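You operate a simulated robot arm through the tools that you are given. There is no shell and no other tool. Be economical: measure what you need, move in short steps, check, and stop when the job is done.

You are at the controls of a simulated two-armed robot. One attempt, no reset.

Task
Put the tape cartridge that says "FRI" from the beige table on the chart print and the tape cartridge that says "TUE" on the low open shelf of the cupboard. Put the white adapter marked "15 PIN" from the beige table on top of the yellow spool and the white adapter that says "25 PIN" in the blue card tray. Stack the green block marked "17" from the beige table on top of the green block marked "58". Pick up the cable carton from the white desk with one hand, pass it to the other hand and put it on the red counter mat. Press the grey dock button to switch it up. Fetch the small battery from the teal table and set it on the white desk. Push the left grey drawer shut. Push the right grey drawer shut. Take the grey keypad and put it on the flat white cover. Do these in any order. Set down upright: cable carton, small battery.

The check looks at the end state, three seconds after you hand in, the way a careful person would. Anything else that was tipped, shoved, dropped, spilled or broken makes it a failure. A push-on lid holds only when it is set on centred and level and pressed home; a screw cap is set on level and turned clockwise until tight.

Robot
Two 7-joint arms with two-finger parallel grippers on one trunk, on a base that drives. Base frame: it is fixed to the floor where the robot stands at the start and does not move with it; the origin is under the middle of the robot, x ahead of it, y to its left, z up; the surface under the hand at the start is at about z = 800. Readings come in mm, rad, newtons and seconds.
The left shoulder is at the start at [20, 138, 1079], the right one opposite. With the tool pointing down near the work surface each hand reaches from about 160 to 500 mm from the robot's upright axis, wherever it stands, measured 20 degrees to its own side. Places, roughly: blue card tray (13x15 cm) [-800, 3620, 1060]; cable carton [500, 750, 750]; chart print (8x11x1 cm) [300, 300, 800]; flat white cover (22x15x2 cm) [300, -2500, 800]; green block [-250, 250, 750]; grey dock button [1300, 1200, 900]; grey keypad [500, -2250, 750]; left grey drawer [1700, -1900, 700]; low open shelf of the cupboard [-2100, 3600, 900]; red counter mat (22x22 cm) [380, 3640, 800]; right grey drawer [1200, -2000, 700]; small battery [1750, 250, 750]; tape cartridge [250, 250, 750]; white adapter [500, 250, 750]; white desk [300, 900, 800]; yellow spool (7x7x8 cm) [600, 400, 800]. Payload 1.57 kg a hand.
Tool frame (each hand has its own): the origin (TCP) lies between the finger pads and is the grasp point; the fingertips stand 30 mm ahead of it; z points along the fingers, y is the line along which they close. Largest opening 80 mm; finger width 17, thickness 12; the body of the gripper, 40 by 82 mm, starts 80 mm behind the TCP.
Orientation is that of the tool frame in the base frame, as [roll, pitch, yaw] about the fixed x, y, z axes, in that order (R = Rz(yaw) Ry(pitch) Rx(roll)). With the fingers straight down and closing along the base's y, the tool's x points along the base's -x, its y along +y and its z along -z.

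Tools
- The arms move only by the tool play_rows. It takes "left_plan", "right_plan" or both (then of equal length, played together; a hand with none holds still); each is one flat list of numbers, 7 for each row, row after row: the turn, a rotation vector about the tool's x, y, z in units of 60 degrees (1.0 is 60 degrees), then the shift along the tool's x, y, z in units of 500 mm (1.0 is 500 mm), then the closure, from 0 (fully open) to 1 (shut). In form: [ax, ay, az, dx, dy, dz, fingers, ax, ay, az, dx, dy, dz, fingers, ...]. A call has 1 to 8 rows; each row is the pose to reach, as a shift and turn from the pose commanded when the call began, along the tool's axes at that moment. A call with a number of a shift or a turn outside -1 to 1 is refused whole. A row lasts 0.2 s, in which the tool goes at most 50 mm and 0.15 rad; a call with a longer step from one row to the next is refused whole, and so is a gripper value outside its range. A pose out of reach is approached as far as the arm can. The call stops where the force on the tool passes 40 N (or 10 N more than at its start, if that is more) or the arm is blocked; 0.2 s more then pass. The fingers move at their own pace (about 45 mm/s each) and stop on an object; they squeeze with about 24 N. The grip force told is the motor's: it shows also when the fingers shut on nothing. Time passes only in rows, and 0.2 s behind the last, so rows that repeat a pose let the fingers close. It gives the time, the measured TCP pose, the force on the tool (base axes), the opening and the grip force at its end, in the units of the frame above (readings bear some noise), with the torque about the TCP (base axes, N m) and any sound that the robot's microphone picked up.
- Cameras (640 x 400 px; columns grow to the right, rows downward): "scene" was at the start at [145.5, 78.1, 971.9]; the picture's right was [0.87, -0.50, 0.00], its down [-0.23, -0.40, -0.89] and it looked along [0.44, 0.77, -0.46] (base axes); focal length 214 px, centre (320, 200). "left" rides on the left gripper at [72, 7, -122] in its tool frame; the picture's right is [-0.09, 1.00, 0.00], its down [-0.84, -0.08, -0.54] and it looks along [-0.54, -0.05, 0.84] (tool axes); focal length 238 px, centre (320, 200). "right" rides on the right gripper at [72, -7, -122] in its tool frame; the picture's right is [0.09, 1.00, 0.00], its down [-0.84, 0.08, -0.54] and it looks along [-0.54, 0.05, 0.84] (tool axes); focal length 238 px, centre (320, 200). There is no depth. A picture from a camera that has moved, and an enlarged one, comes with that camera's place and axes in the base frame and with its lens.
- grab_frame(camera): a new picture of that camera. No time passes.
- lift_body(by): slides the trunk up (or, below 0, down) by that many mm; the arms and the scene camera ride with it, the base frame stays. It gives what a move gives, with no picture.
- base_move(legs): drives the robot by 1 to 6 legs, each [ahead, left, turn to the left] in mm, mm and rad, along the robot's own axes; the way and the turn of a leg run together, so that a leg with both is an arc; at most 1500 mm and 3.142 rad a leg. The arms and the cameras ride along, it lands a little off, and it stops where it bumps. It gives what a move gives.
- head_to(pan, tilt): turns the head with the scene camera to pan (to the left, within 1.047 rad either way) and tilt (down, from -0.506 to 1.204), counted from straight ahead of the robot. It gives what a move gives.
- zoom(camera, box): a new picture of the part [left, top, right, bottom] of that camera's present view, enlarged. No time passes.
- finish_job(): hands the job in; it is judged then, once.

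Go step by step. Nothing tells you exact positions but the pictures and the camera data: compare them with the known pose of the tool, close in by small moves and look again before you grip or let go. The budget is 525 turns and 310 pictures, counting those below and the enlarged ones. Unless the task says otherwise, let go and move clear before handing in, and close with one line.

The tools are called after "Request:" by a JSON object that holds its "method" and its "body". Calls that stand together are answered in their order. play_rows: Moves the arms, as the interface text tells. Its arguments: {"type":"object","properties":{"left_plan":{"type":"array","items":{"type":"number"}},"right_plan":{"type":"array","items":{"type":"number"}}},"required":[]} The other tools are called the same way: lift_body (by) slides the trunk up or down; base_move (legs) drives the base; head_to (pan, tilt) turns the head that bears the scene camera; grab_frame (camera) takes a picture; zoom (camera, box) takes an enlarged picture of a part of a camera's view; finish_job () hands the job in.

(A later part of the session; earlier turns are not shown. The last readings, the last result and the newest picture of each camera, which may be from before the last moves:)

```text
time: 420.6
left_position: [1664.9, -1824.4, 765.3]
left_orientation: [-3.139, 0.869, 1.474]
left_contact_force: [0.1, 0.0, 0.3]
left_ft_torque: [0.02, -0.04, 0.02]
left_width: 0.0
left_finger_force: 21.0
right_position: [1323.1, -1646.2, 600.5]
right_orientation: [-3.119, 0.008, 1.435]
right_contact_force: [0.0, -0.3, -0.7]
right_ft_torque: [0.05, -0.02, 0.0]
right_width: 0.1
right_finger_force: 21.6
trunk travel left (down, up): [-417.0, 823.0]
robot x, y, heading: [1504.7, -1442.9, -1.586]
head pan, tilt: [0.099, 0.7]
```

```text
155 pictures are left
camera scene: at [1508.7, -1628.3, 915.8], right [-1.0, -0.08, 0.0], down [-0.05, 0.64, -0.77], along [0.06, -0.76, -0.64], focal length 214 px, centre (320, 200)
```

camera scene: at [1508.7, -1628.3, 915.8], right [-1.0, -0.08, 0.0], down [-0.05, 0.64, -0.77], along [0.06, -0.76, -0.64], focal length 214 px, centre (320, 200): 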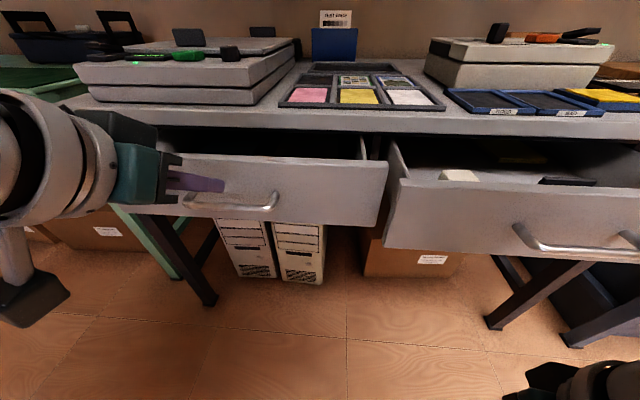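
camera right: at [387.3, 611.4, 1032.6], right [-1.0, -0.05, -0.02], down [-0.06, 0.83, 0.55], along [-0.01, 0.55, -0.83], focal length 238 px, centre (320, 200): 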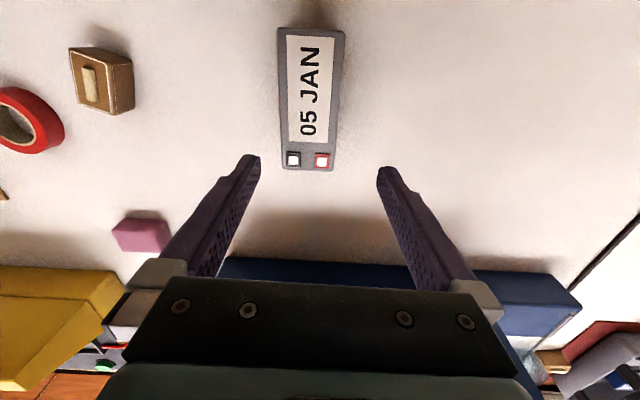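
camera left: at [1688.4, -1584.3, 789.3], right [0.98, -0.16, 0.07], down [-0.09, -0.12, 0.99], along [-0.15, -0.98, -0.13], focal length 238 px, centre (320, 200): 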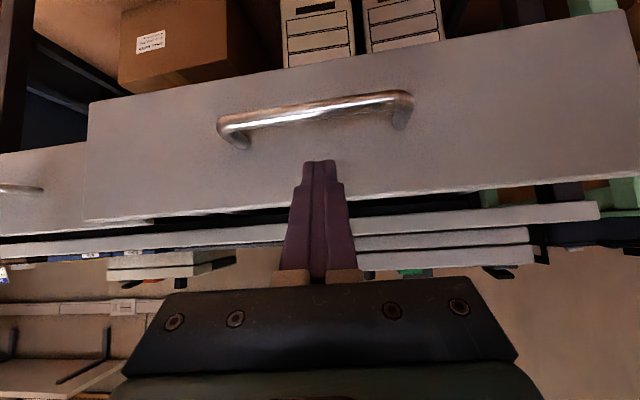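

The drawer slides. I keep pushing in steps.

Request:
{"method": "base_move", "body": {"legs": [[70, 0, 0]]}}

Request:
{"method": "grab_frame", "body": {"camera": "scene"}}

```text
time: 421.6
left_position: [1663.6, -1895.7, 765.7]
left_orientation: [-3.137, 0.866, 1.474]
left_contact_force: [-0.7, 0.0, -0.9]
left_ft_torque: [0.03, -0.01, -0.02]
left_width: 0.0
left_finger_force: 21.3
right_position: [1322.8, -1714.4, 601.2]
right_orientation: [-3.119, 0.009, 1.433]
right_contact_force: [1.0, -0.7, -0.5]
right_ft_torque: [0.01, 0.02, 0.04]
right_width: 0.0
right_finger_force: 21.0
trunk travel left (down, up): [-417.0, 823.0]
robot x, y, heading: [1501.9, -1512.6, -1.588]
head pan, tilt: [0.099, 0.7]
```

```text
154 pictures are left
camera scene: at [1507.3, -1698.2, 915.8], right [-1.0, -0.08, 0.0], down [-0.05, 0.64, -0.77], along [0.06, -0.76, -0.64], focal length 214 px, centre (320, 200)
```

scene: 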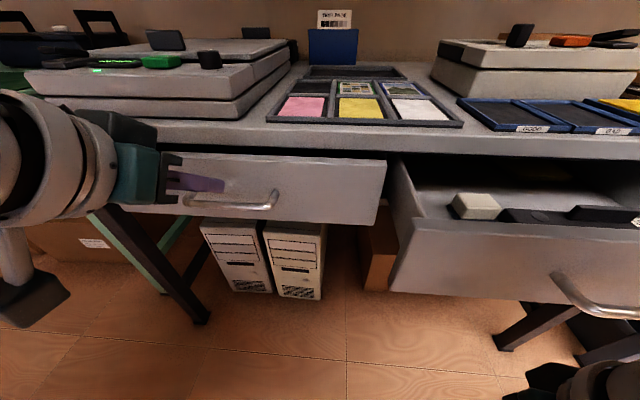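

Request:
{"method": "play_rows", "body": {"left_plan": [0, 0, 0, -0.0129, 0.0019, 0.0152, 1, 0, 0, 0, -0.0258, 0.0039, 0.0304, 1, 0, 0, 0, -0.0387, 0.0058, 0.0455, 1, 0, 0, 0, -0.0516, 0.0078, 0.0607, 1, 0, 0, 0, -0.0645, 0.0097, 0.0759, 1, 0, 0, 0, -0.0774, 0.0116, 0.0911, 1, 0, 0, 0, -0.0903, 0.0136, 0.1063, 1, 0, 0, 0, -0.1032, 0.0155, 0.1214, 1]}}

Request:
{"method": "grab_frame", "body": {"camera": "scene"}}

```text
time: 423.4
left_position: [1663.6, -1967.7, 764.6]
left_orientation: [-3.137, 0.865, 1.472]
left_contact_force: [0.2, 27.8, 16.6]
left_ft_torque: [-0.13, -0.08, 0.11]
left_width: 0.2
left_finger_force: 21.2
right_position: [1324.1, -1707.5, 601.3]
right_orientation: [-3.118, 0.004, 1.435]
right_contact_force: [-0.4, 0.5, 0.1]
right_ft_torque: [-0.01, 0.0, 0.01]
right_width: 0.2
right_finger_force: 21.2
trunk travel left (down, up): [-417.0, 823.0]
robot x, y, heading: [1497.5, -1509.8, -1.587]
head pan, tilt: [0.099, 0.7]
```

```text
153 pictures are left
camera scene: at [1508.1, -1692.6, 915.3], right [-1.0, -0.08, 0.0], down [-0.05, 0.65, -0.76], along [0.06, -0.76, -0.65], focal length 214 px, centre (320, 200)
```

scene: 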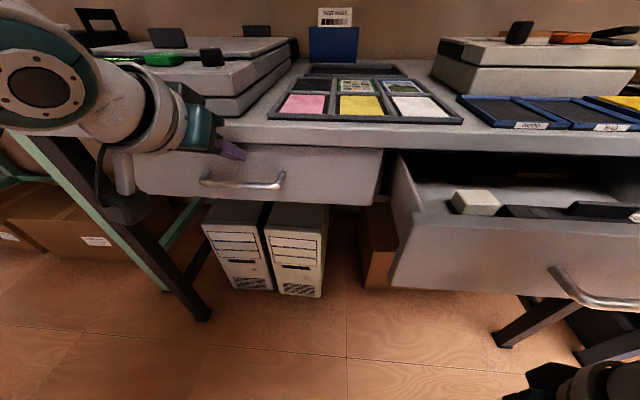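

Request:
{"method": "play_rows", "body": {"left_plan": [0, 0, 0, -0.006, 0.001, 0.007, 1, 0, 0, 0, -0.012, 0.002, 0.014, 1, 0, 0, 0, -0.012, 0.002, 0.014, 1]}}

Request:
{"method": "zoom", "body": {"camera": "scene", "box": [120, 100, 440, 300]}}

```text
time: 423.7
left_position: [1662.9, -1968.6, 765.0]
left_orientation: [-3.134, 0.862, 1.472]
left_contact_force: [3.2, 26.1, 13.1]
left_ft_torque: [-0.02, -0.08, 0.14]
left_width: 0.0
left_finger_force: 21.4
right_position: [1324.9, -1707.8, 599.5]
right_orientation: [-3.121, 0.002, 1.433]
right_contact_force: [-0.6, 0.2, 0.9]
right_ft_torque: [0.03, 0.01, 0.0]
right_width: 0.0
right_finger_force: 21.6
trunk travel left (down, up): [-417.0, 823.0]
robot x, y, heading: [1498.7, -1512.5, -1.591]
head pan, tilt: [0.099, 0.7]
stopped in row 1 (left hand): the force on the tool passed its limit at 45 N (the readings are from after the stop); the commanded pose is now the measured one
```

```text
2.00 times, centred on (280, 200) of scene
camera zoom: at [1508.7, -1692.1, 914.9], right [-1.0, -0.08, 0.0], down [-0.05, 0.65, -0.76], along [0.06, -0.76, -0.65], focal length 429 px, centre (400, 200)
```

zoom: 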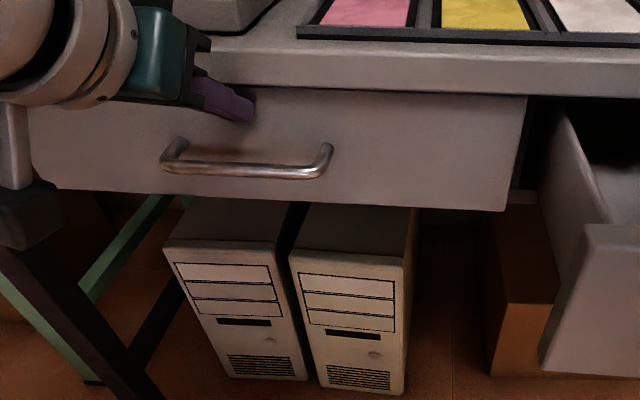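

The left drawer is shut. I back off and shift right for the other drawer with the same hand pose.

Request:
{"method": "base_move", "body": {"legs": [[-230, 0, 0], [0, -455, 0]]}}

Request:
{"method": "grab_frame", "body": {"camera": "left"}}

Request:
{"method": "grab_frame", "body": {"camera": "scene"}}

```text
time: 427.7
left_position: [1225.4, -1736.1, 767.0]
left_orientation: [-3.135, 0.869, 1.481]
left_contact_force: [0.5, 0.1, 0.0]
left_ft_torque: [-0.01, -0.03, 0.02]
left_width: 0.1
left_finger_force: 21.4
right_position: [882.9, -1478.7, 602.0]
right_orientation: [-3.12, 0.008, 1.444]
right_contact_force: [-0.2, 0.3, -0.6]
right_ft_torque: [0.0, 0.02, 0.02]
right_width: 0.0
right_finger_force: 20.9
trunk travel left (down, up): [-417.0, 823.0]
robot x, y, heading: [1060.8, -1273.8, -1.582]
head pan, tilt: [0.099, 0.7]
```

```text
151 pictures are left
camera left: at [1245.1, -1596.7, 790.8], right [0.99, -0.15, 0.07], down [-0.08, -0.12, 0.99], along [-0.14, -0.98, -0.13], focal length 238 px, centre (320, 200)
```

left: 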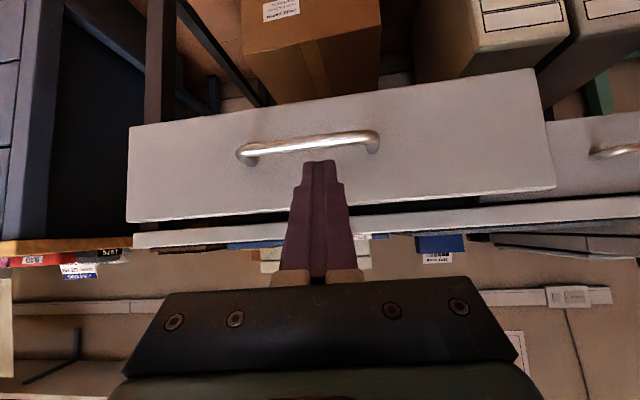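

```text
150 pictures are left
camera scene: at [1067.6, -1459.5, 915.7], right [-1.0, -0.09, 0.0], down [-0.06, 0.64, -0.76], along [0.07, -0.76, -0.64], focal length 214 px, centre (320, 200)
```

scene: 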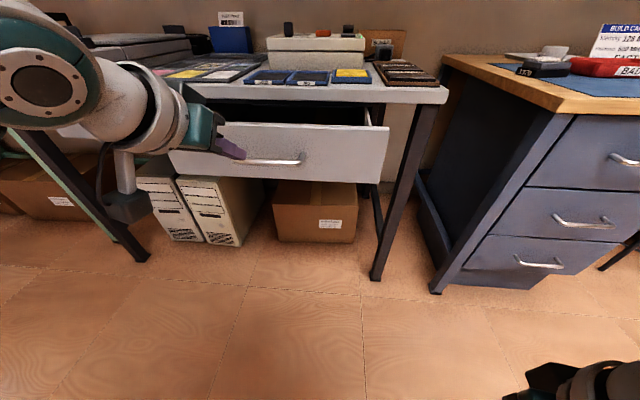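

Request:
{"method": "base_move", "body": {"legs": [[110, 0, 0]]}}

Request:
{"method": "grab_frame", "body": {"camera": "scene"}}

Request:
{"method": "base_move", "body": {"legs": [[80, 0, 0]]}}

Request:
{"method": "grab_frame", "body": {"camera": "scene"}}

```text
time: 428.9
left_position: [1222.4, -1845.5, 767.8]
left_orientation: [-3.138, 0.869, 1.479]
left_contact_force: [-0.5, -0.5, 0.7]
left_ft_torque: [0.04, -0.01, -0.01]
left_width: 0.1
left_finger_force: 21.1
right_position: [882.9, -1589.3, 602.0]
right_orientation: [-3.119, 0.008, 1.442]
right_contact_force: [0.1, 0.5, -0.2]
right_ft_torque: [0.06, -0.01, -0.01]
right_width: 0.0
right_finger_force: 21.4
trunk travel left (down, up): [-417.0, 823.0]
robot x, y, heading: [1059.5, -1384.4, -1.583]
head pan, tilt: [0.099, 0.7]
```

```text
149 pictures are left
camera scene: at [1066.4, -1569.6, 915.8], right [-1.0, -0.09, 0.0], down [-0.06, 0.64, -0.77], along [0.07, -0.76, -0.64], focal length 214 px, centre (320, 200)
```

scene: 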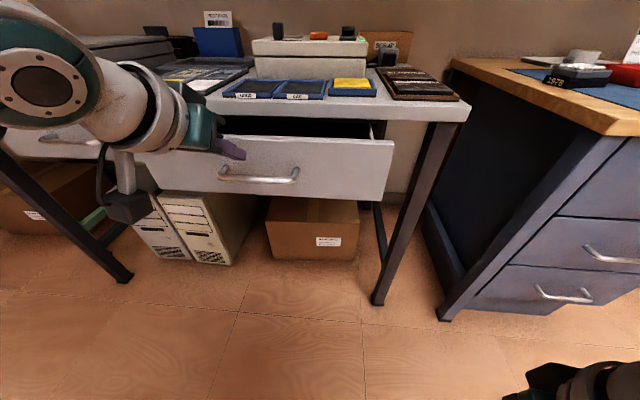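

```text
time: 430.0
left_position: [1223.1, -1926.2, 767.5]
left_orientation: [-3.137, 0.869, 1.48]
left_contact_force: [0.3, 0.2, 0.2]
left_ft_torque: [0.01, 0.04, 0.03]
left_width: 0.0
left_finger_force: 21.0
right_position: [881.2, -1669.2, 601.2]
right_orientation: [-3.119, 0.006, 1.44]
right_contact_force: [1.1, 0.4, 0.6]
right_ft_torque: [0.02, -0.05, 0.01]
right_width: 0.2
right_finger_force: 21.3
trunk travel left (down, up): [-417.0, 823.0]
robot x, y, heading: [1059.7, -1465.1, -1.583]
head pan, tilt: [0.099, 0.7]
```

```text
148 pictures are left
camera scene: at [1065.5, -1650.5, 915.8], right [-1.0, -0.09, 0.0], down [-0.06, 0.64, -0.77], along [0.07, -0.76, -0.64], focal length 214 px, centre (320, 200)
```

scene: 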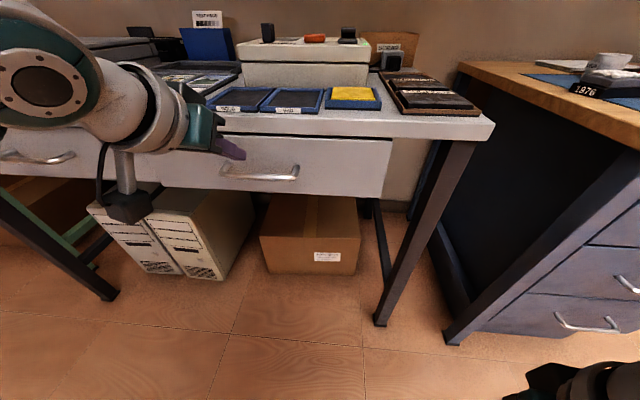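

Request:
{"method": "base_move", "body": {"legs": [[28, 0, 0]]}}

Request:
{"method": "play_rows", "body": {"left_plan": [0, 0, 0, -0.0065, 0.001, 0.0076, 1, 0, 0, 0, -0.0129, 0.0019, 0.0152, 1, 0, 0, 0, -0.0194, 0.003, 0.0228, 1, 0, 0, 0, -0.0258, 0.0039, 0.0304, 1, 0, 0, 0, -0.0322, 0.005, 0.038, 1, 0, 0, 0, -0.0387, 0.0058, 0.0455, 1]}}

Request:
{"method": "grab_frame", "body": {"camera": "scene"}}

```text
time: 430.8
left_position: [1222.2, -1953.9, 767.6]
left_orientation: [-3.137, 0.868, 1.482]
left_contact_force: [-1.0, -0.9, 0.1]
left_ft_torque: [0.01, -0.01, 0.02]
left_width: 0.0
left_finger_force: 21.5
right_position: [881.4, -1697.7, 601.0]
right_orientation: [-3.12, 0.007, 1.442]
right_contact_force: [-0.4, -0.2, 0.2]
right_ft_torque: [0.03, 0.02, 0.01]
right_width: 0.3
right_finger_force: 21.4
trunk travel left (down, up): [-417.0, 823.0]
robot x, y, heading: [1061.3, -1491.7, -1.582]
head pan, tilt: [0.099, 0.7]
```

```text
time: 431.9
left_position: [1221.4, -1968.2, 766.6]
left_orientation: [-3.131, 0.868, 1.478]
left_contact_force: [2.2, 27.6, 12.5]
left_ft_torque: [0.0, -0.09, 0.12]
left_width: 0.4
left_finger_force: 21.4
right_position: [882.8, -1688.6, 600.8]
right_orientation: [-3.118, 0.002, 1.445]
right_contact_force: [0.2, -0.2, 0.1]
right_ft_torque: [-0.03, -0.02, 0.01]
right_width: 0.1
right_finger_force: 21.7
trunk travel left (down, up): [-417.0, 823.0]
robot x, y, heading: [1061.5, -1490.6, -1.58]
head pan, tilt: [0.099, 0.7]
stopped in row 5 (left hand): the force on the tool passed its limit at 50 N (the readings are from after the stop); the commanded pose is now the measured one
```

```text
147 pictures are left
camera scene: at [1066.6, -1671.8, 914.9], right [-1.0, -0.09, 0.0], down [-0.06, 0.65, -0.76], along [0.07, -0.76, -0.65], focal length 214 px, centre (320, 200)
```

scene: 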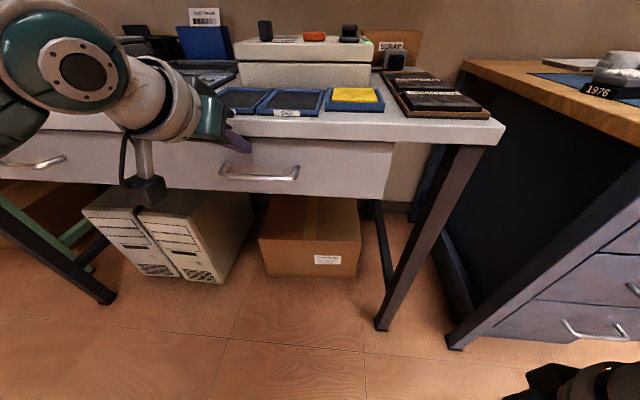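

Both drawers are shut. I back off, raise, level the left hand and move to the wooden bench for the keypad.

Request:
{"method": "base_move", "body": {"legs": [[-200, 0, 0]]}}

Request:
{"method": "play_rows", "body": {"left_plan": [0, 0.14, 0, 0, 0, -0.01, 1, 0, 0.28, 0, 0, 0, -0.02, 1, 0, 0.42, 0, 0, 0, -0.03, 1, 0, 0.56, 0, 0, 0, -0.04, 0.5, 0, 0.7, 0, 0, 0, -0.04, 0, 0, 0.83, 0, 0, 0, -0.04, 0]}}

Request:
{"method": "lift_body", "body": {"by": 420}}

Request:
{"method": "base_move", "body": {"legs": [[0, -600, 0]]}}

Request:
{"method": "grab_frame", "body": {"camera": "scene"}}

```text
time: 433.5
left_position: [1224.5, -1777.3, 769.4]
left_orientation: [-3.131, 0.874, 1.481]
left_contact_force: [0.1, 0.9, 0.7]
left_ft_torque: [0.03, 0.04, -0.02]
left_width: 0.0
left_finger_force: 21.3
right_position: [883.5, -1499.7, 601.6]
right_orientation: [-3.119, 0.005, 1.44]
right_contact_force: [-0.5, 0.1, 0.3]
right_ft_torque: [-0.01, -0.02, -0.01]
right_width: 0.1
right_finger_force: 21.1
trunk travel left (down, up): [-417.0, 823.0]
robot x, y, heading: [1062.1, -1296.8, -1.58]
head pan, tilt: [0.099, 0.7]
```

```text
time: 434.9
left_position: [1223.8, -1763.0, 783.7]
left_orientation: [-3.136, 0.005, 1.472]
left_contact_force: [0.3, -0.2, 0.5]
left_ft_torque: [0.0, -0.04, -0.01]
left_width: 65.9
left_finger_force: 0.1
right_position: [884.6, -1500.3, 601.4]
right_orientation: [-3.118, 0.008, 1.441]
right_contact_force: [-0.3, -1.0, -1.2]
right_ft_torque: [-0.01, 0.01, -0.01]
right_width: 0.0
right_finger_force: 21.9
trunk travel left (down, up): [-417.0, 823.0]
robot x, y, heading: [1063.9, -1297.4, -1.58]
head pan, tilt: [0.099, 0.7]
```

```text
refused: 420 is not a number from -400 to 400
```

```text
time: 438.2
left_position: [649.8, -1757.9, 781.8]
left_orientation: [-3.135, 0.005, 1.476]
left_contact_force: [-0.9, 0.3, -0.7]
left_ft_torque: [0.0, 0.04, -0.01]
left_width: 80.0
left_finger_force: 0.0
right_position: [306.8, -1495.0, 600.8]
right_orientation: [-3.118, 0.008, 1.446]
right_contact_force: [-0.3, -0.1, -0.4]
right_ft_torque: [-0.01, -0.03, 0.03]
right_width: 0.1
right_finger_force: 21.6
trunk travel left (down, up): [-417.0, 823.0]
robot x, y, heading: [482.6, -1289.6, -1.586]
head pan, tilt: [0.099, 0.7]
```

```text
146 pictures are left
camera scene: at [490.1, -1475.7, 915.7], right [-1.0, -0.09, 0.0], down [-0.06, 0.64, -0.76], along [0.07, -0.76, -0.64], focal length 214 px, centre (320, 200)
```

scene: 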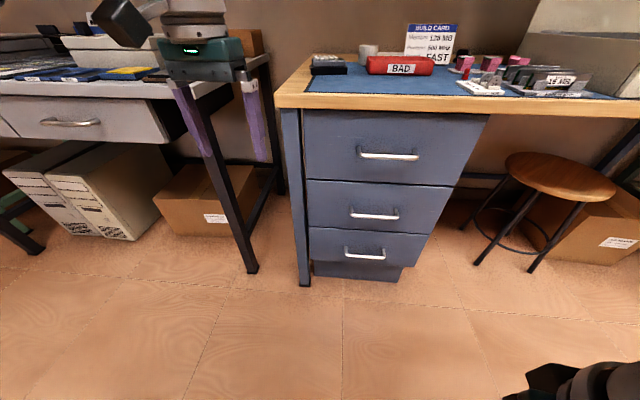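

Request:
{"method": "lift_body", "body": {"by": 400}}

Request:
{"method": "base_move", "body": {"legs": [[350, -40, 0]]}}

Request:
{"method": "head_to", "body": {"pan": 0.0, "tilt": 0.75}}

Request:
{"method": "grab_frame", "body": {"camera": "scene"}}

```text
time: 442.0
left_position: [649.3, -1757.6, 1181.5]
left_orientation: [-3.134, 0.006, 1.476]
left_contact_force: [0.1, 0.1, 0.8]
left_ft_torque: [-0.03, 0.04, -0.01]
left_width: 80.0
left_finger_force: 0.1
right_position: [306.5, -1495.1, 1002.1]
right_orientation: [-3.117, 0.007, 1.446]
right_contact_force: [-0.5, -0.5, -0.3]
right_ft_torque: [0.03, 0.01, 0.01]
right_width: 0.0
right_finger_force: 21.0
trunk travel left (down, up): [-817.0, 423.0]
robot x, y, heading: [486.7, -1290.0, -1.579]
head pan, tilt: [0.099, 0.7]
```

```text
time: 444.3
left_position: [609.7, -2105.9, 1182.3]
left_orientation: [-3.135, 0.007, 1.477]
left_contact_force: [-0.6, 0.1, -0.6]
left_ft_torque: [0.05, -0.03, -0.02]
left_width: 79.7
left_finger_force: 0.1
right_position: [264.2, -1844.1, 1001.4]
right_orientation: [-3.12, 0.008, 1.447]
right_contact_force: [0.1, -0.7, 0.4]
right_ft_torque: [0.03, 0.0, -0.04]
right_width: 0.1
right_finger_force: 21.3
trunk travel left (down, up): [-817.0, 423.0]
robot x, y, heading: [437.3, -1638.5, -1.573]
head pan, tilt: [0.099, 0.7]
```

```text
time: 445.0
left_position: [608.2, -2106.6, 1181.4]
left_orientation: [-3.136, 0.004, 1.477]
left_contact_force: [-0.1, 0.3, 0.6]
left_ft_torque: [0.01, 0.01, -0.02]
left_width: 80.3
left_finger_force: 0.1
right_position: [266.1, -1843.6, 1001.2]
right_orientation: [-3.118, 0.006, 1.444]
right_contact_force: [0.5, -0.6, -1.0]
right_ft_torque: [-0.05, 0.0, 0.02]
right_width: 0.0
right_finger_force: 21.6
trunk travel left (down, up): [-817.0, 423.0]
robot x, y, heading: [440.0, -1635.9, -1.572]
head pan, tilt: [0.0, 0.75]
```

```text
145 pictures are left
camera scene: at [441.0, -1822.8, 1311.5], right [-1.0, 0.01, 0.0], down [0.0, 0.68, -0.73], along [0.0, -0.73, -0.68], focal length 214 px, centre (320, 200)
```

scene: 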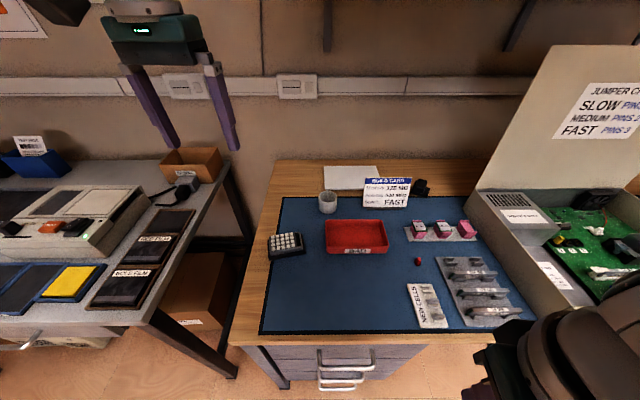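

Request:
{"method": "zoom", "body": {"camera": "scene", "box": [240, 150, 400, 270]}}

Request:
{"method": "grab_frame", "body": {"camera": "left"}}

```text
3.33 times, centred on (320, 210) of scene
camera zoom: at [441.0, -1822.8, 1311.5], right [-1.0, 0.01, 0.0], down [0.0, 0.68, -0.73], along [0.0, -0.73, -0.68], focal length 715 px, centre (320, 167)
```

zoom: 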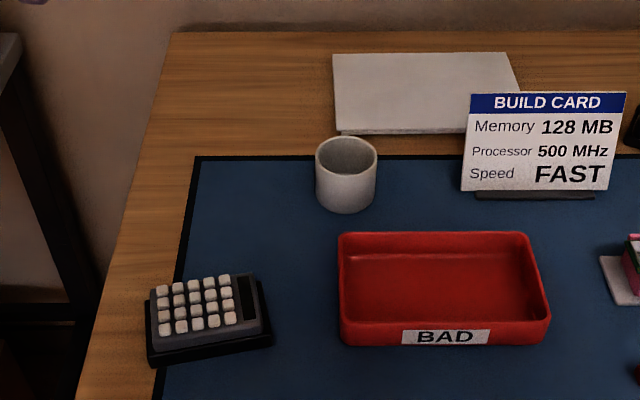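

```text
143 pictures are left
camera left: at [622.9, -2034.7, 1303.0], right [0.98, -0.19, -0.01], down [-0.15, -0.82, 0.55], along [-0.11, -0.54, -0.84], focal length 238 px, centre (320, 200)
```

left: 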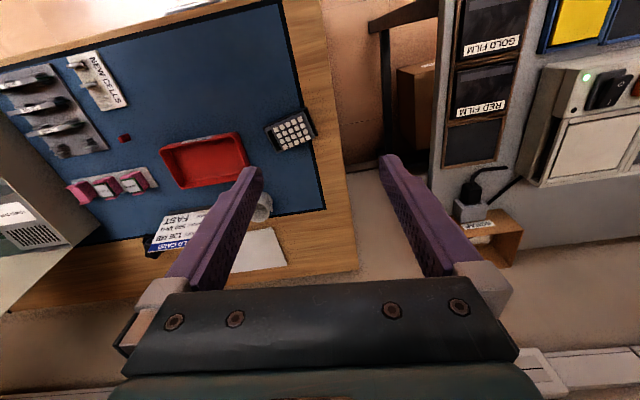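

I move in so the left hand comes over the keypad.

Request:
{"method": "base_move", "body": {"legs": [[110, -65, 0]]}}

Request:
{"method": "lift_body", "body": {"by": -170}}

Request:
{"method": "grab_frame", "body": {"camera": "left"}}

```text
time: 446.2
left_position: [544.6, -2211.0, 1182.1]
left_orientation: [-3.138, 0.002, 1.478]
left_contact_force: [-0.2, 0.1, -0.3]
left_ft_torque: [-0.04, 0.02, 0.0]
left_width: 79.8
left_finger_force: 0.1
right_position: [199.4, -1949.6, 1001.9]
right_orientation: [-3.12, 0.005, 1.449]
right_contact_force: [-0.7, -0.4, 0.2]
right_ft_torque: [-0.02, -0.02, -0.02]
right_width: 0.0
right_finger_force: 21.4
trunk travel left (down, up): [-817.0, 423.0]
robot x, y, heading: [377.9, -1743.8, -1.571]
head pan, tilt: [0.0, 0.75]
```

```text
time: 448.2
left_position: [543.7, -2211.7, 1011.7]
left_orientation: [-3.135, 0.003, 1.479]
left_contact_force: [0.6, 0.4, 0.0]
left_ft_torque: [0.01, 0.0, 0.01]
left_width: 79.9
left_finger_force: 0.0
right_position: [199.6, -1948.5, 831.3]
right_orientation: [-3.117, 0.007, 1.447]
right_contact_force: [-0.1, 0.1, -0.6]
right_ft_torque: [-0.01, -0.01, 0.0]
right_width: 0.0
right_finger_force: 21.1
trunk travel left (down, up): [-647.0, 593.0]
robot x, y, heading: [374.9, -1747.6, -1.575]
head pan, tilt: [0.0, 0.75]
```

```text
142 pictures are left
camera left: at [558.0, -2139.6, 1132.9], right [0.98, -0.18, -0.01], down [-0.15, -0.82, 0.55], along [-0.1, -0.54, -0.84], focal length 238 px, centre (320, 200)
```

left: 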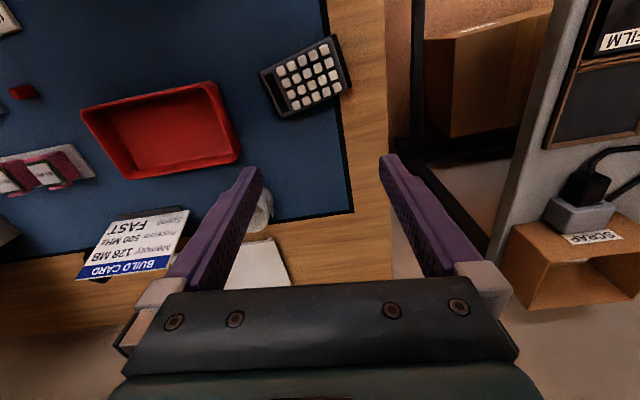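

Request:
{"method": "play_rows", "body": {"right_plan": [0, 0, 0, 0, 0, -0.08, 1, 0, 0, 0, 0, 0, -0.16, 1, 0, 0, 0, 0, 0, -0.24, 1, 0, 0, 0, 0, 0, -0.32, 1]}}

Request:
{"method": "zoom", "body": {"camera": "left", "box": [240, 20, 380, 130]}}

```text
time: 449.2
left_position: [544.6, -2210.5, 1012.9]
left_orientation: [-3.136, 0.004, 1.477]
left_contact_force: [-0.1, -0.2, 0.6]
left_ft_torque: [0.02, 0.06, -0.01]
left_width: 79.7
left_finger_force: 0.0
right_position: [205.5, -1948.6, 993.1]
right_orientation: [-3.119, 0.006, 1.449]
right_contact_force: [0.2, -0.2, 0.7]
right_ft_torque: [-0.05, 0.0, 0.01]
right_width: 0.1
right_finger_force: 21.6
trunk travel left (down, up): [-647.0, 593.0]
robot x, y, heading: [377.4, -1742.9, -1.576]
head pan, tilt: [0.0, 0.75]
```

```text
3.64 times, centred on (310, 75) of left
camera zoom: at [558.0, -2139.6, 1132.9], right [0.98, -0.18, -0.01], down [-0.15, -0.82, 0.55], along [-0.1, -0.54, -0.84], focal length 867 px, centre (356, 654)
```

zoom: 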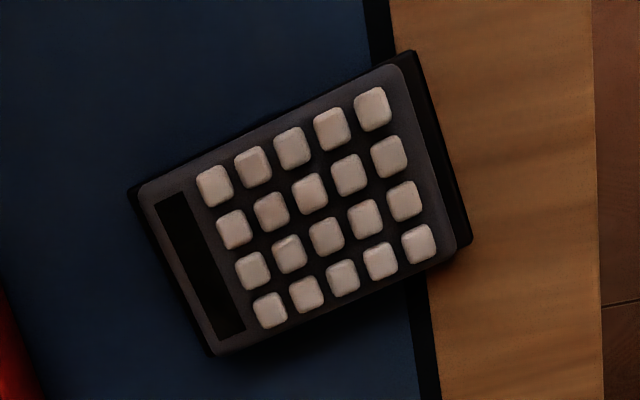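

The keypad is 85×53 mm, turned ~14°, centred at about (533,-2172). To get a comfortable wrist angle I reposition the base to about (629,-1825), heading −2.18.

Request:
{"method": "base_move", "body": {"legs": [[82, 252, 0], [0, 0, -0.6]]}}

Request:
{"method": "grab_frame", "body": {"camera": "left"}}

```text
time: 452.7
left_position: [504.4, -2306.6, 1011.2]
left_orientation: [-3.139, 0.004, 0.885]
left_contact_force: [0.1, 0.2, 0.9]
left_ft_torque: [0.0, 0.0, 0.01]
left_width: 80.0
left_finger_force: 0.1
right_position: [371.1, -1900.0, 992.8]
right_orientation: [-3.119, 0.006, 0.854]
right_contact_force: [-1.2, -0.2, 0.3]
right_ft_torque: [0.02, 0.0, 0.02]
right_width: 0.1
right_finger_force: 20.6
trunk travel left (down, up): [-647.0, 593.0]
robot x, y, heading: [625.1, -1827.4, -2.167]
head pan, tilt: [0.0, 0.75]
```

```text
140 pictures are left
camera left: at [555.7, -2254.8, 1132.9], right [0.71, -0.7, -0.01], down [-0.59, -0.6, 0.55], along [-0.39, -0.39, -0.84], focal length 238 px, centre (320, 200)
```

left: 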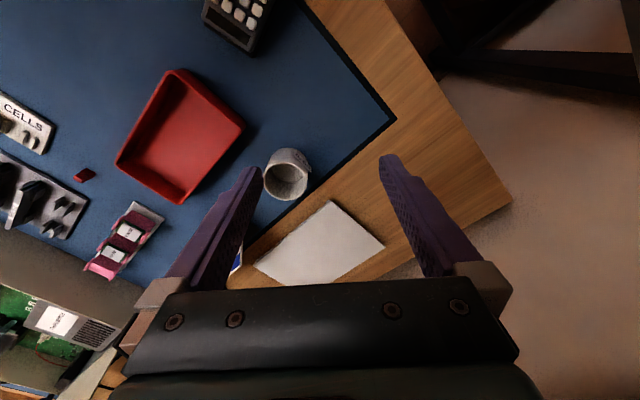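

Request:
{"method": "play_rows", "body": {"left_plan": [0, 0, 0.124, 0.05, -0.025, 0, 0, 0, 0, 0.248, 0.1, -0.05, 0.03, 0, 0, 0, 0.372, 0.15, -0.076, 0.06, 0, 0, 0, 0.496, 0.2, -0.101, 0.1, 0, 0, 0, 0.617, 0.246, -0.126, 0.14, 0]}}

Request:
{"method": "grab_frame", "body": {"camera": "left"}}

```text
time: 453.9
left_position: [531.5, -2170.7, 941.4]
left_orientation: [-3.141, 0.007, 0.236]
left_contact_force: [-0.1, -0.1, 0.3]
left_ft_torque: [0.0, 0.01, -0.01]
left_width: 80.0
left_finger_force: 0.0
right_position: [371.6, -1900.1, 992.8]
right_orientation: [-3.119, 0.008, 0.854]
right_contact_force: [-0.4, 0.6, 0.7]
right_ft_torque: [0.02, -0.01, 0.01]
right_width: 0.2
right_finger_force: 21.1
trunk travel left (down, up): [-647.0, 593.0]
robot x, y, heading: [625.4, -1825.7, -2.168]
head pan, tilt: [0.0, 0.75]
```

```text
139 pictures are left
camera left: at [604.3, -2160.6, 1061.3], right [0.14, -0.99, 0.0], down [-0.83, -0.12, 0.55], along [-0.54, -0.08, -0.84], focal length 238 px, centre (320, 200)
```

left: 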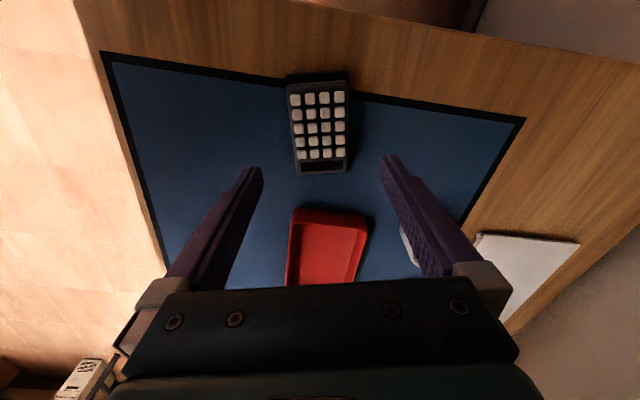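

Request:
{"method": "zoom", "body": {"camera": "left", "box": [250, 60, 390, 185]}}

```text
3.20 times, centred on (320, 122) of left
camera zoom: at [604.3, -2160.6, 1061.3], right [0.14, -0.99, 0.0], down [-0.83, -0.12, 0.55], along [-0.54, -0.08, -0.84], focal length 763 px, centre (320, 448)
```

zoom: 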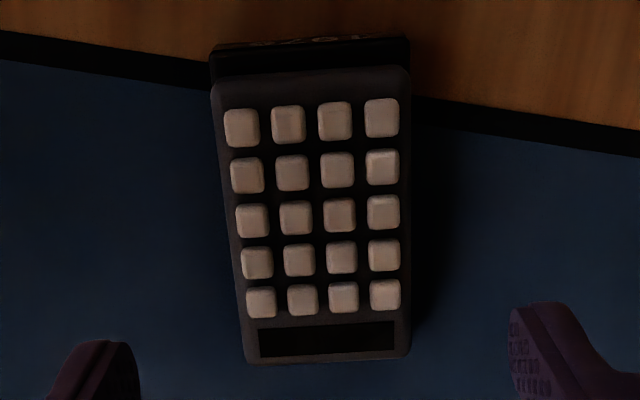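

Request:
{"method": "play_rows", "body": {"left_plan": [0, 0, 0.034, 0, 0, 0.07, 0, 0, 0, 0.034, 0, 0, 0.14, 0, 0, 0, 0.034, 0, 0, 0.19, 0, 0, 0, 0.034, 0, 0, 0.205, 0]}}

Request:
{"method": "grab_frame", "body": {"camera": "left"}}

```text
time: 454.9
left_position: [530.5, -2171.7, 838.9]
left_orientation: [-3.141, 0.006, 0.204]
left_contact_force: [-0.9, 0.7, 0.1]
left_ft_torque: [0.05, 0.04, -0.02]
left_width: 80.2
left_finger_force: 0.1
right_position: [372.0, -1900.5, 993.5]
right_orientation: [-3.12, 0.007, 0.854]
right_contact_force: [-0.5, 0.9, -0.7]
right_ft_torque: [0.0, 0.0, -0.03]
right_width: 0.0
right_finger_force: 20.7
trunk travel left (down, up): [-647.0, 593.0]
robot x, y, heading: [627.6, -1825.0, -2.165]
head pan, tilt: [0.0, 0.75]
```

```text
137 pictures are left
camera left: at [603.7, -2163.5, 959.6], right [0.11, -0.99, 0.0], down [-0.83, -0.09, 0.55], along [-0.55, -0.06, -0.84], focal length 238 px, centre (320, 200)
```

left: 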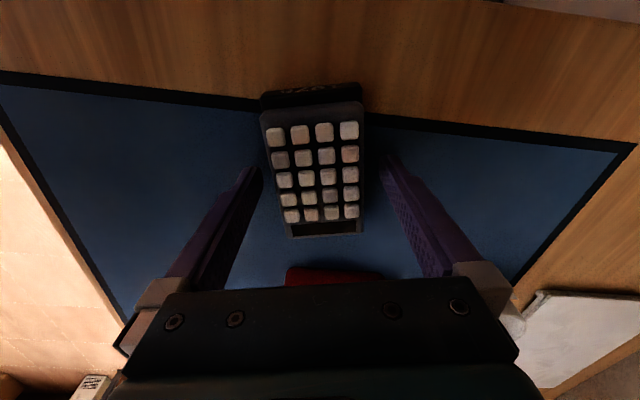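

Request:
{"method": "play_rows", "body": {"left_plan": [0, 0, 0, 0.012, -0.006, 0.006, 0, 0, 0, 0, 0.012, -0.006, 0.008, 0.3, 0, 0, 0, 0.012, -0.006, 0.008, 1, 0, 0, 0, 0.012, -0.006, 0.008, 1, 0, 0, 0, 0.012, -0.006, 0.008, 1]}}

Request:
{"method": "zoom", "body": {"camera": "left", "box": [220, 60, 420, 260]}}

```text
time: 456.1
left_position: [538.1, -2166.9, 834.7]
left_orientation: [-3.14, 0.008, 0.203]
left_contact_force: [1.9, -1.2, 1.5]
left_ft_torque: [-0.13, 0.08, 0.02]
left_width: 57.6
left_finger_force: 24.0
right_position: [371.7, -1900.2, 992.9]
right_orientation: [-3.121, 0.008, 0.853]
right_contact_force: [0.4, 0.1, 0.6]
right_ft_torque: [-0.04, 0.03, 0.0]
right_width: 0.1
right_finger_force: 21.4
trunk travel left (down, up): [-647.0, 593.0]
robot x, y, heading: [629.3, -1826.2, -2.174]
head pan, tilt: [0.0, 0.75]
```

```text
2.00 times, centred on (320, 160) of left
camera zoom: at [609.4, -2159.0, 956.3], right [0.11, -0.99, 0.0], down [-0.83, -0.09, 0.55], along [-0.54, -0.06, -0.84], focal length 477 px, centre (320, 280)
```

zoom: 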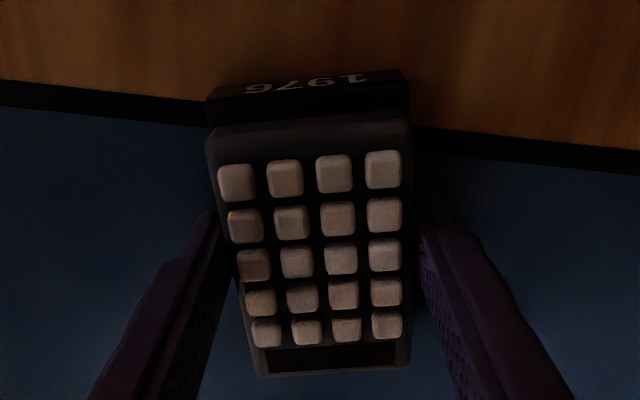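

Gripped at 57.6 mm. The black "1976" plate under it may be part of it; I lift slightly and look.

Request:
{"method": "play_rows", "body": {"left_plan": [0, 0, 0, 0, 0, -0.04, 1, 0, 0, 0, 0, 0, -0.08, 1]}}

Request:
{"method": "grab_frame", "body": {"camera": "left"}}

Request:
{"method": "head_to", "body": {"pan": 0.3, "tilt": 0.75}}

Request:
{"method": "grab_frame", "body": {"camera": "scene"}}

```text
time: 456.7
left_position: [537.7, -2166.8, 874.7]
left_orientation: [-3.14, 0.008, 0.202]
left_contact_force: [-0.7, 0.3, -1.4]
left_ft_torque: [0.01, 0.01, 0.02]
left_width: 57.6
left_finger_force: 23.7
right_position: [371.7, -1900.1, 992.6]
right_orientation: [-3.119, 0.007, 0.852]
right_contact_force: [-0.2, -0.2, -0.5]
right_ft_torque: [-0.02, 0.0, 0.0]
right_width: 0.1
right_finger_force: 20.9
trunk travel left (down, up): [-647.0, 593.0]
robot x, y, heading: [628.8, -1825.0, -2.171]
head pan, tilt: [0.0, 0.75]
```

```text
135 pictures are left
camera left: at [610.3, -2158.4, 996.0], right [0.11, -0.99, 0.0], down [-0.83, -0.09, 0.55], along [-0.54, -0.06, -0.84], focal length 238 px, centre (320, 200)
```

left: 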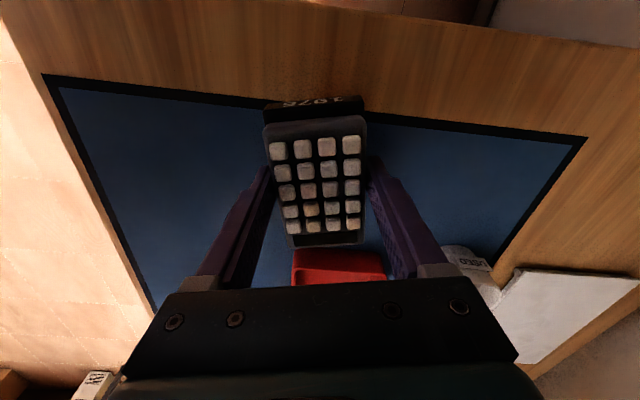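

```text
time: 457.5
left_position: [537.0, -2166.1, 874.5]
left_orientation: [-3.141, 0.007, 0.202]
left_contact_force: [1.1, -0.4, -1.4]
left_ft_torque: [0.01, -0.01, -0.01]
left_width: 57.4
left_finger_force: 23.9
right_position: [370.6, -1899.6, 993.0]
right_orientation: [-3.119, 0.006, 0.854]
right_contact_force: [0.0, -0.2, -0.3]
right_ft_torque: [0.0, 0.03, 0.01]
right_width: 0.0
right_finger_force: 21.6
trunk travel left (down, up): [-647.0, 593.0]
robot x, y, heading: [627.2, -1825.4, -2.169]
head pan, tilt: [0.3, 0.75]
```

```text
134 pictures are left
camera scene: at [545.9, -1988.3, 1141.5], right [-0.96, 0.29, 0.0], down [0.2, 0.65, -0.73], along [-0.22, -0.7, -0.68], focal length 214 px, centre (320, 200)
```

scene: 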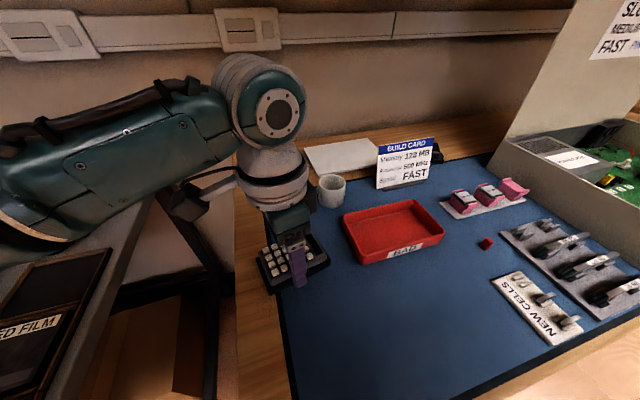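

The keypad with its plate lifts as one piece. I raise and move toward the flat white cover at about (315,-2490).

Request:
{"method": "lift_body", "body": {"by": 130}}

Request:
{"method": "base_move", "body": {"legs": [[274, 30, 0]]}}

Request:
{"method": "grab_frame", "body": {"camera": "left"}}

Request:
{"method": "grab_frame", "body": {"camera": "scene"}}

```text
time: 459.1
left_position: [538.0, -2166.1, 1005.9]
left_orientation: [-3.141, 0.007, 0.201]
left_contact_force: [-0.9, -0.2, -0.5]
left_ft_torque: [0.0, -0.01, 0.04]
left_width: 57.5
left_finger_force: 23.9
right_position: [372.3, -1899.5, 1122.4]
right_orientation: [-3.117, 0.009, 0.853]
right_contact_force: [0.4, -0.5, -0.4]
right_ft_torque: [-0.01, -0.03, -0.01]
right_width: 0.0
right_finger_force: 21.2
trunk travel left (down, up): [-777.0, 463.0]
robot x, y, heading: [628.1, -1828.3, -2.167]
head pan, tilt: [0.3, 0.75]
```

```text
time: 461.0
left_position: [410.7, -2407.5, 1004.1]
left_orientation: [-3.14, 0.007, 0.202]
left_contact_force: [-0.1, 0.2, -0.8]
left_ft_torque: [0.0, 0.0, -0.01]
left_width: 57.5
left_finger_force: 23.9
right_position: [244.4, -2141.1, 1122.4]
right_orientation: [-3.119, 0.006, 0.856]
right_contact_force: [0.6, 0.0, 0.0]
right_ft_torque: [0.0, 0.03, 0.02]
right_width: 0.0
right_finger_force: 21.4
trunk travel left (down, up): [-777.0, 463.0]
robot x, y, heading: [501.6, -2068.4, -2.168]
head pan, tilt: [0.3, 0.75]
```

```text
133 pictures are left
camera left: at [483.1, -2399.2, 1125.7], right [0.11, -0.99, 0.0], down [-0.83, -0.09, 0.55], along [-0.54, -0.06, -0.84], focal length 238 px, centre (320, 200)
```

left: 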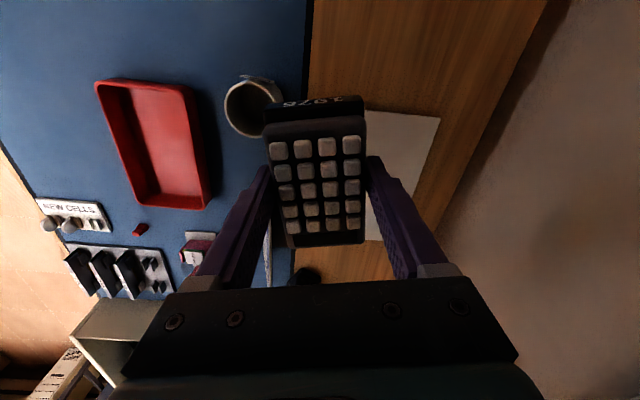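

```text
132 pictures are left
camera scene: at [418.6, -2229.3, 1271.5], right [-0.96, 0.29, 0.0], down [0.2, 0.65, -0.73], along [-0.21, -0.7, -0.68], focal length 214 px, centre (320, 200)
```

scene: 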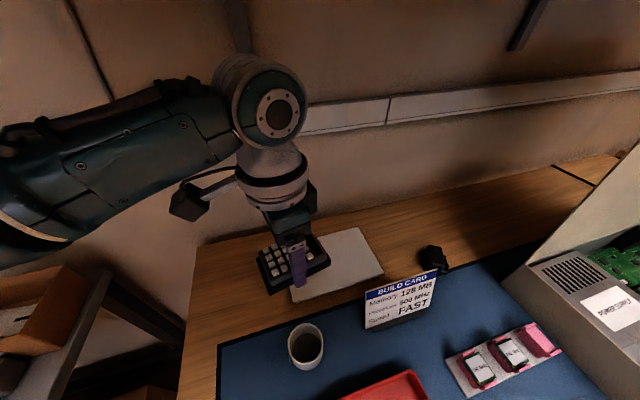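

Request:
{"method": "play_rows", "body": {"left_plan": [0, 0, 0, -0.063, 0.036, 0, 1, 0, 0, 0, -0.126, 0.073, 0, 1, 0, 0, 0, -0.188, 0.109, 0, 1]}}

Request:
{"method": "lift_body", "body": {"by": -90}}

Request:
{"method": "grab_frame", "body": {"camera": "left"}}

Request:
{"method": "grab_frame", "body": {"camera": "scene"}}

```text
time: 461.8
left_position: [334.0, -2476.1, 1007.0]
left_orientation: [-3.138, 0.009, 0.201]
left_contact_force: [0.5, -0.5, -2.0]
left_ft_torque: [-0.01, 0.02, 0.01]
left_width: 57.5
left_finger_force: 24.3
left hand out of reach, approached as far as the arm can: row 3
right_position: [244.9, -2140.2, 1122.2]
right_orientation: [-3.118, 0.004, 0.855]
right_contact_force: [0.4, -0.1, -0.7]
right_ft_torque: [0.0, 0.02, 0.0]
right_width: 0.0
right_finger_force: 21.4
trunk travel left (down, up): [-777.0, 463.0]
robot x, y, heading: [497.4, -2067.2, -2.17]
head pan, tilt: [0.3, 0.75]
```

```text
time: 463.0
left_position: [334.7, -2476.6, 916.4]
left_orientation: [-3.138, 0.008, 0.204]
left_contact_force: [-0.8, 0.6, -1.7]
left_ft_torque: [-0.03, 0.0, 0.0]
left_width: 57.5
left_finger_force: 24.6
right_position: [243.4, -2142.2, 1033.6]
right_orientation: [-3.118, 0.006, 0.856]
right_contact_force: [-0.5, -0.4, -0.7]
right_ft_torque: [0.02, 0.03, 0.01]
right_width: 0.1
right_finger_force: 21.2
trunk travel left (down, up): [-687.0, 553.0]
robot x, y, heading: [497.3, -2065.6, -2.167]
head pan, tilt: [0.3, 0.75]
```

```text
131 pictures are left
camera left: at [407.8, -2468.6, 1038.0], right [0.11, -0.99, 0.0], down [-0.83, -0.09, 0.55], along [-0.55, -0.06, -0.84], focal length 238 px, centre (320, 200)
```

left: 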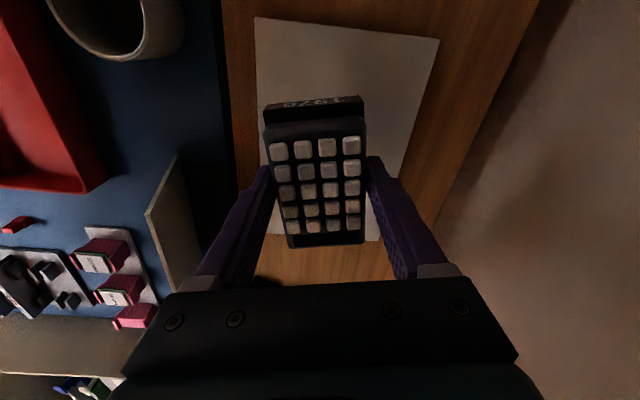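

```text
130 pictures are left
camera scene: at [418.6, -2229.3, 1181.5], right [-0.96, 0.29, 0.0], down [0.2, 0.65, -0.73], along [-0.21, -0.7, -0.68], focal length 214 px, centre (320, 200)
```

scene: 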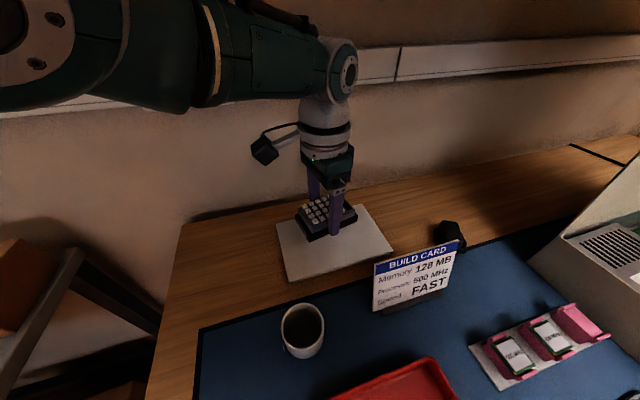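

Request:
{"method": "lift_body", "body": {"by": -48}}

Request:
{"method": "play_rows", "body": {"left_plan": [0, 0, 0, 0, 0, 0.005, 1, 0, 0, 0, 0, 0, 0.01, 1, 0, 0, 0, 0, 0, 0.015, 1, 0, 0, 0, 0, 0, 0.02, 1, 0, 0, 0, 0, 0, 0.025, 1, 0, 0, 0, 0, 0, 0.03, 1]}}

```text
time: 463.9
left_position: [335.2, -2484.2, 892.5]
left_orientation: [3.129, 0.012, 0.203]
left_contact_force: [0.5, 0.0, -1.0]
left_ft_torque: [0.0, -0.02, 0.01]
left_width: 57.7
left_finger_force: 23.9
right_position: [244.2, -2146.6, 1004.2]
right_orientation: [-3.132, 0.019, 0.856]
right_contact_force: [1.0, 0.4, -0.3]
right_ft_torque: [0.02, -0.03, -0.02]
right_width: 0.2
right_finger_force: 21.5
trunk travel left (down, up): [-639.0, 601.0]
robot x, y, heading: [502.3, -2059.0, -2.168]
head pan, tilt: [0.3, 0.75]
```

```text
time: 465.3
left_position: [338.4, -2482.1, 880.5]
left_orientation: [3.13, 0.01, 0.203]
left_contact_force: [0.1, -0.3, -1.5]
left_ft_torque: [0.03, -0.03, 0.0]
left_width: 57.8
left_finger_force: 23.6
left hand out of reach, approached as far as the arm can: row 5, 6
right_position: [243.8, -2147.3, 1003.6]
right_orientation: [-3.13, 0.018, 0.854]
right_contact_force: [0.0, 0.3, 0.6]
right_ft_torque: [0.01, -0.04, -0.03]
right_width: 0.1
right_finger_force: 21.4
trunk travel left (down, up): [-639.0, 601.0]
robot x, y, heading: [493.8, -2057.9, -2.169]
head pan, tilt: [0.3, 0.75]
```

The body tilted slightly: the trunk is resting on something. I raise it back at once and look.

Request:
{"method": "lift_body", "body": {"by": 60}}

Request:
{"method": "grab_frame", "body": {"camera": "scene"}}

Request:
{"method": "head_to", "body": {"pan": 0.0, "tilt": 1.2}}

Request:
{"method": "grab_frame", "body": {"camera": "scene"}}

```text
time: 466.3
left_position: [338.0, -2473.8, 916.3]
left_orientation: [-3.137, 0.007, 0.205]
left_contact_force: [0.1, -0.6, -1.8]
left_ft_torque: [-0.03, -0.02, 0.01]
left_width: 57.5
left_finger_force: 24.7
right_position: [244.1, -2141.8, 1044.6]
right_orientation: [-3.12, 0.005, 0.856]
right_contact_force: [-0.1, -0.3, -0.8]
right_ft_torque: [0.02, 0.03, 0.02]
right_width: 0.0
right_finger_force: 22.0
trunk travel left (down, up): [-699.0, 541.0]
robot x, y, heading: [497.9, -2065.3, -2.174]
head pan, tilt: [0.3, 0.75]
```

```text
129 pictures are left
camera scene: at [418.7, -2229.9, 1192.8], right [-0.96, 0.29, 0.0], down [0.2, 0.65, -0.73], along [-0.21, -0.7, -0.68], focal length 214 px, centre (320, 200)
```

scene: 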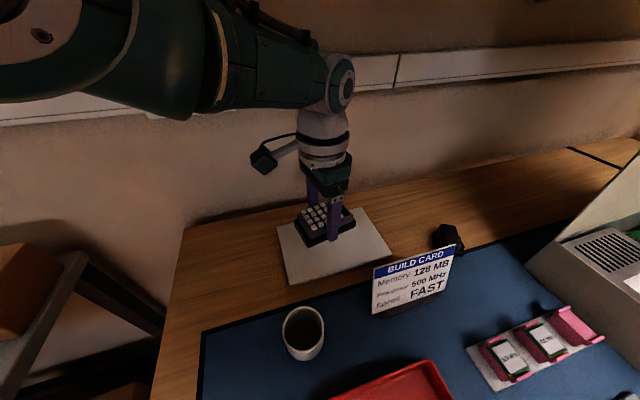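

```text
time: 467.2
left_position: [337.8, -2474.3, 916.2]
left_orientation: [-3.136, 0.007, 0.206]
left_contact_force: [0.2, -0.5, -1.3]
left_ft_torque: [0.01, 0.0, 0.01]
left_width: 57.6
left_finger_force: 23.7
right_position: [242.6, -2140.0, 1046.0]
right_orientation: [-3.118, 0.008, 0.853]
right_contact_force: [-0.1, 0.1, -0.1]
right_ft_torque: [0.03, -0.04, 0.01]
right_width: 0.0
right_finger_force: 21.0
trunk travel left (down, up): [-699.0, 541.0]
robot x, y, heading: [497.5, -2069.0, -2.167]
head pan, tilt: [0.0, 1.201]
```

```text
128 pictures are left
camera scene: at [411.4, -2196.3, 1161.8], right [-0.83, 0.56, 0.0], down [0.52, 0.77, -0.36], along [-0.2, -0.3, -0.93], focal length 214 px, centre (320, 200)
```

scene: 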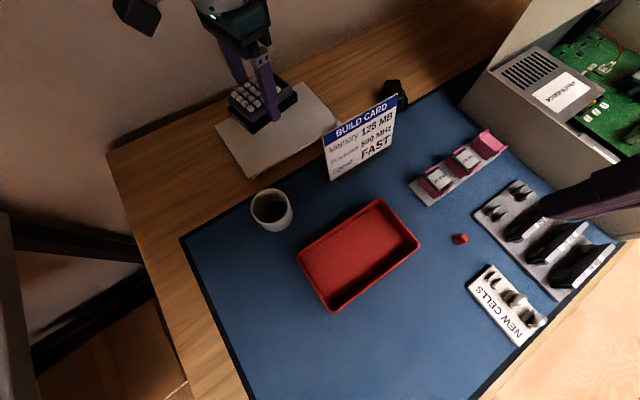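

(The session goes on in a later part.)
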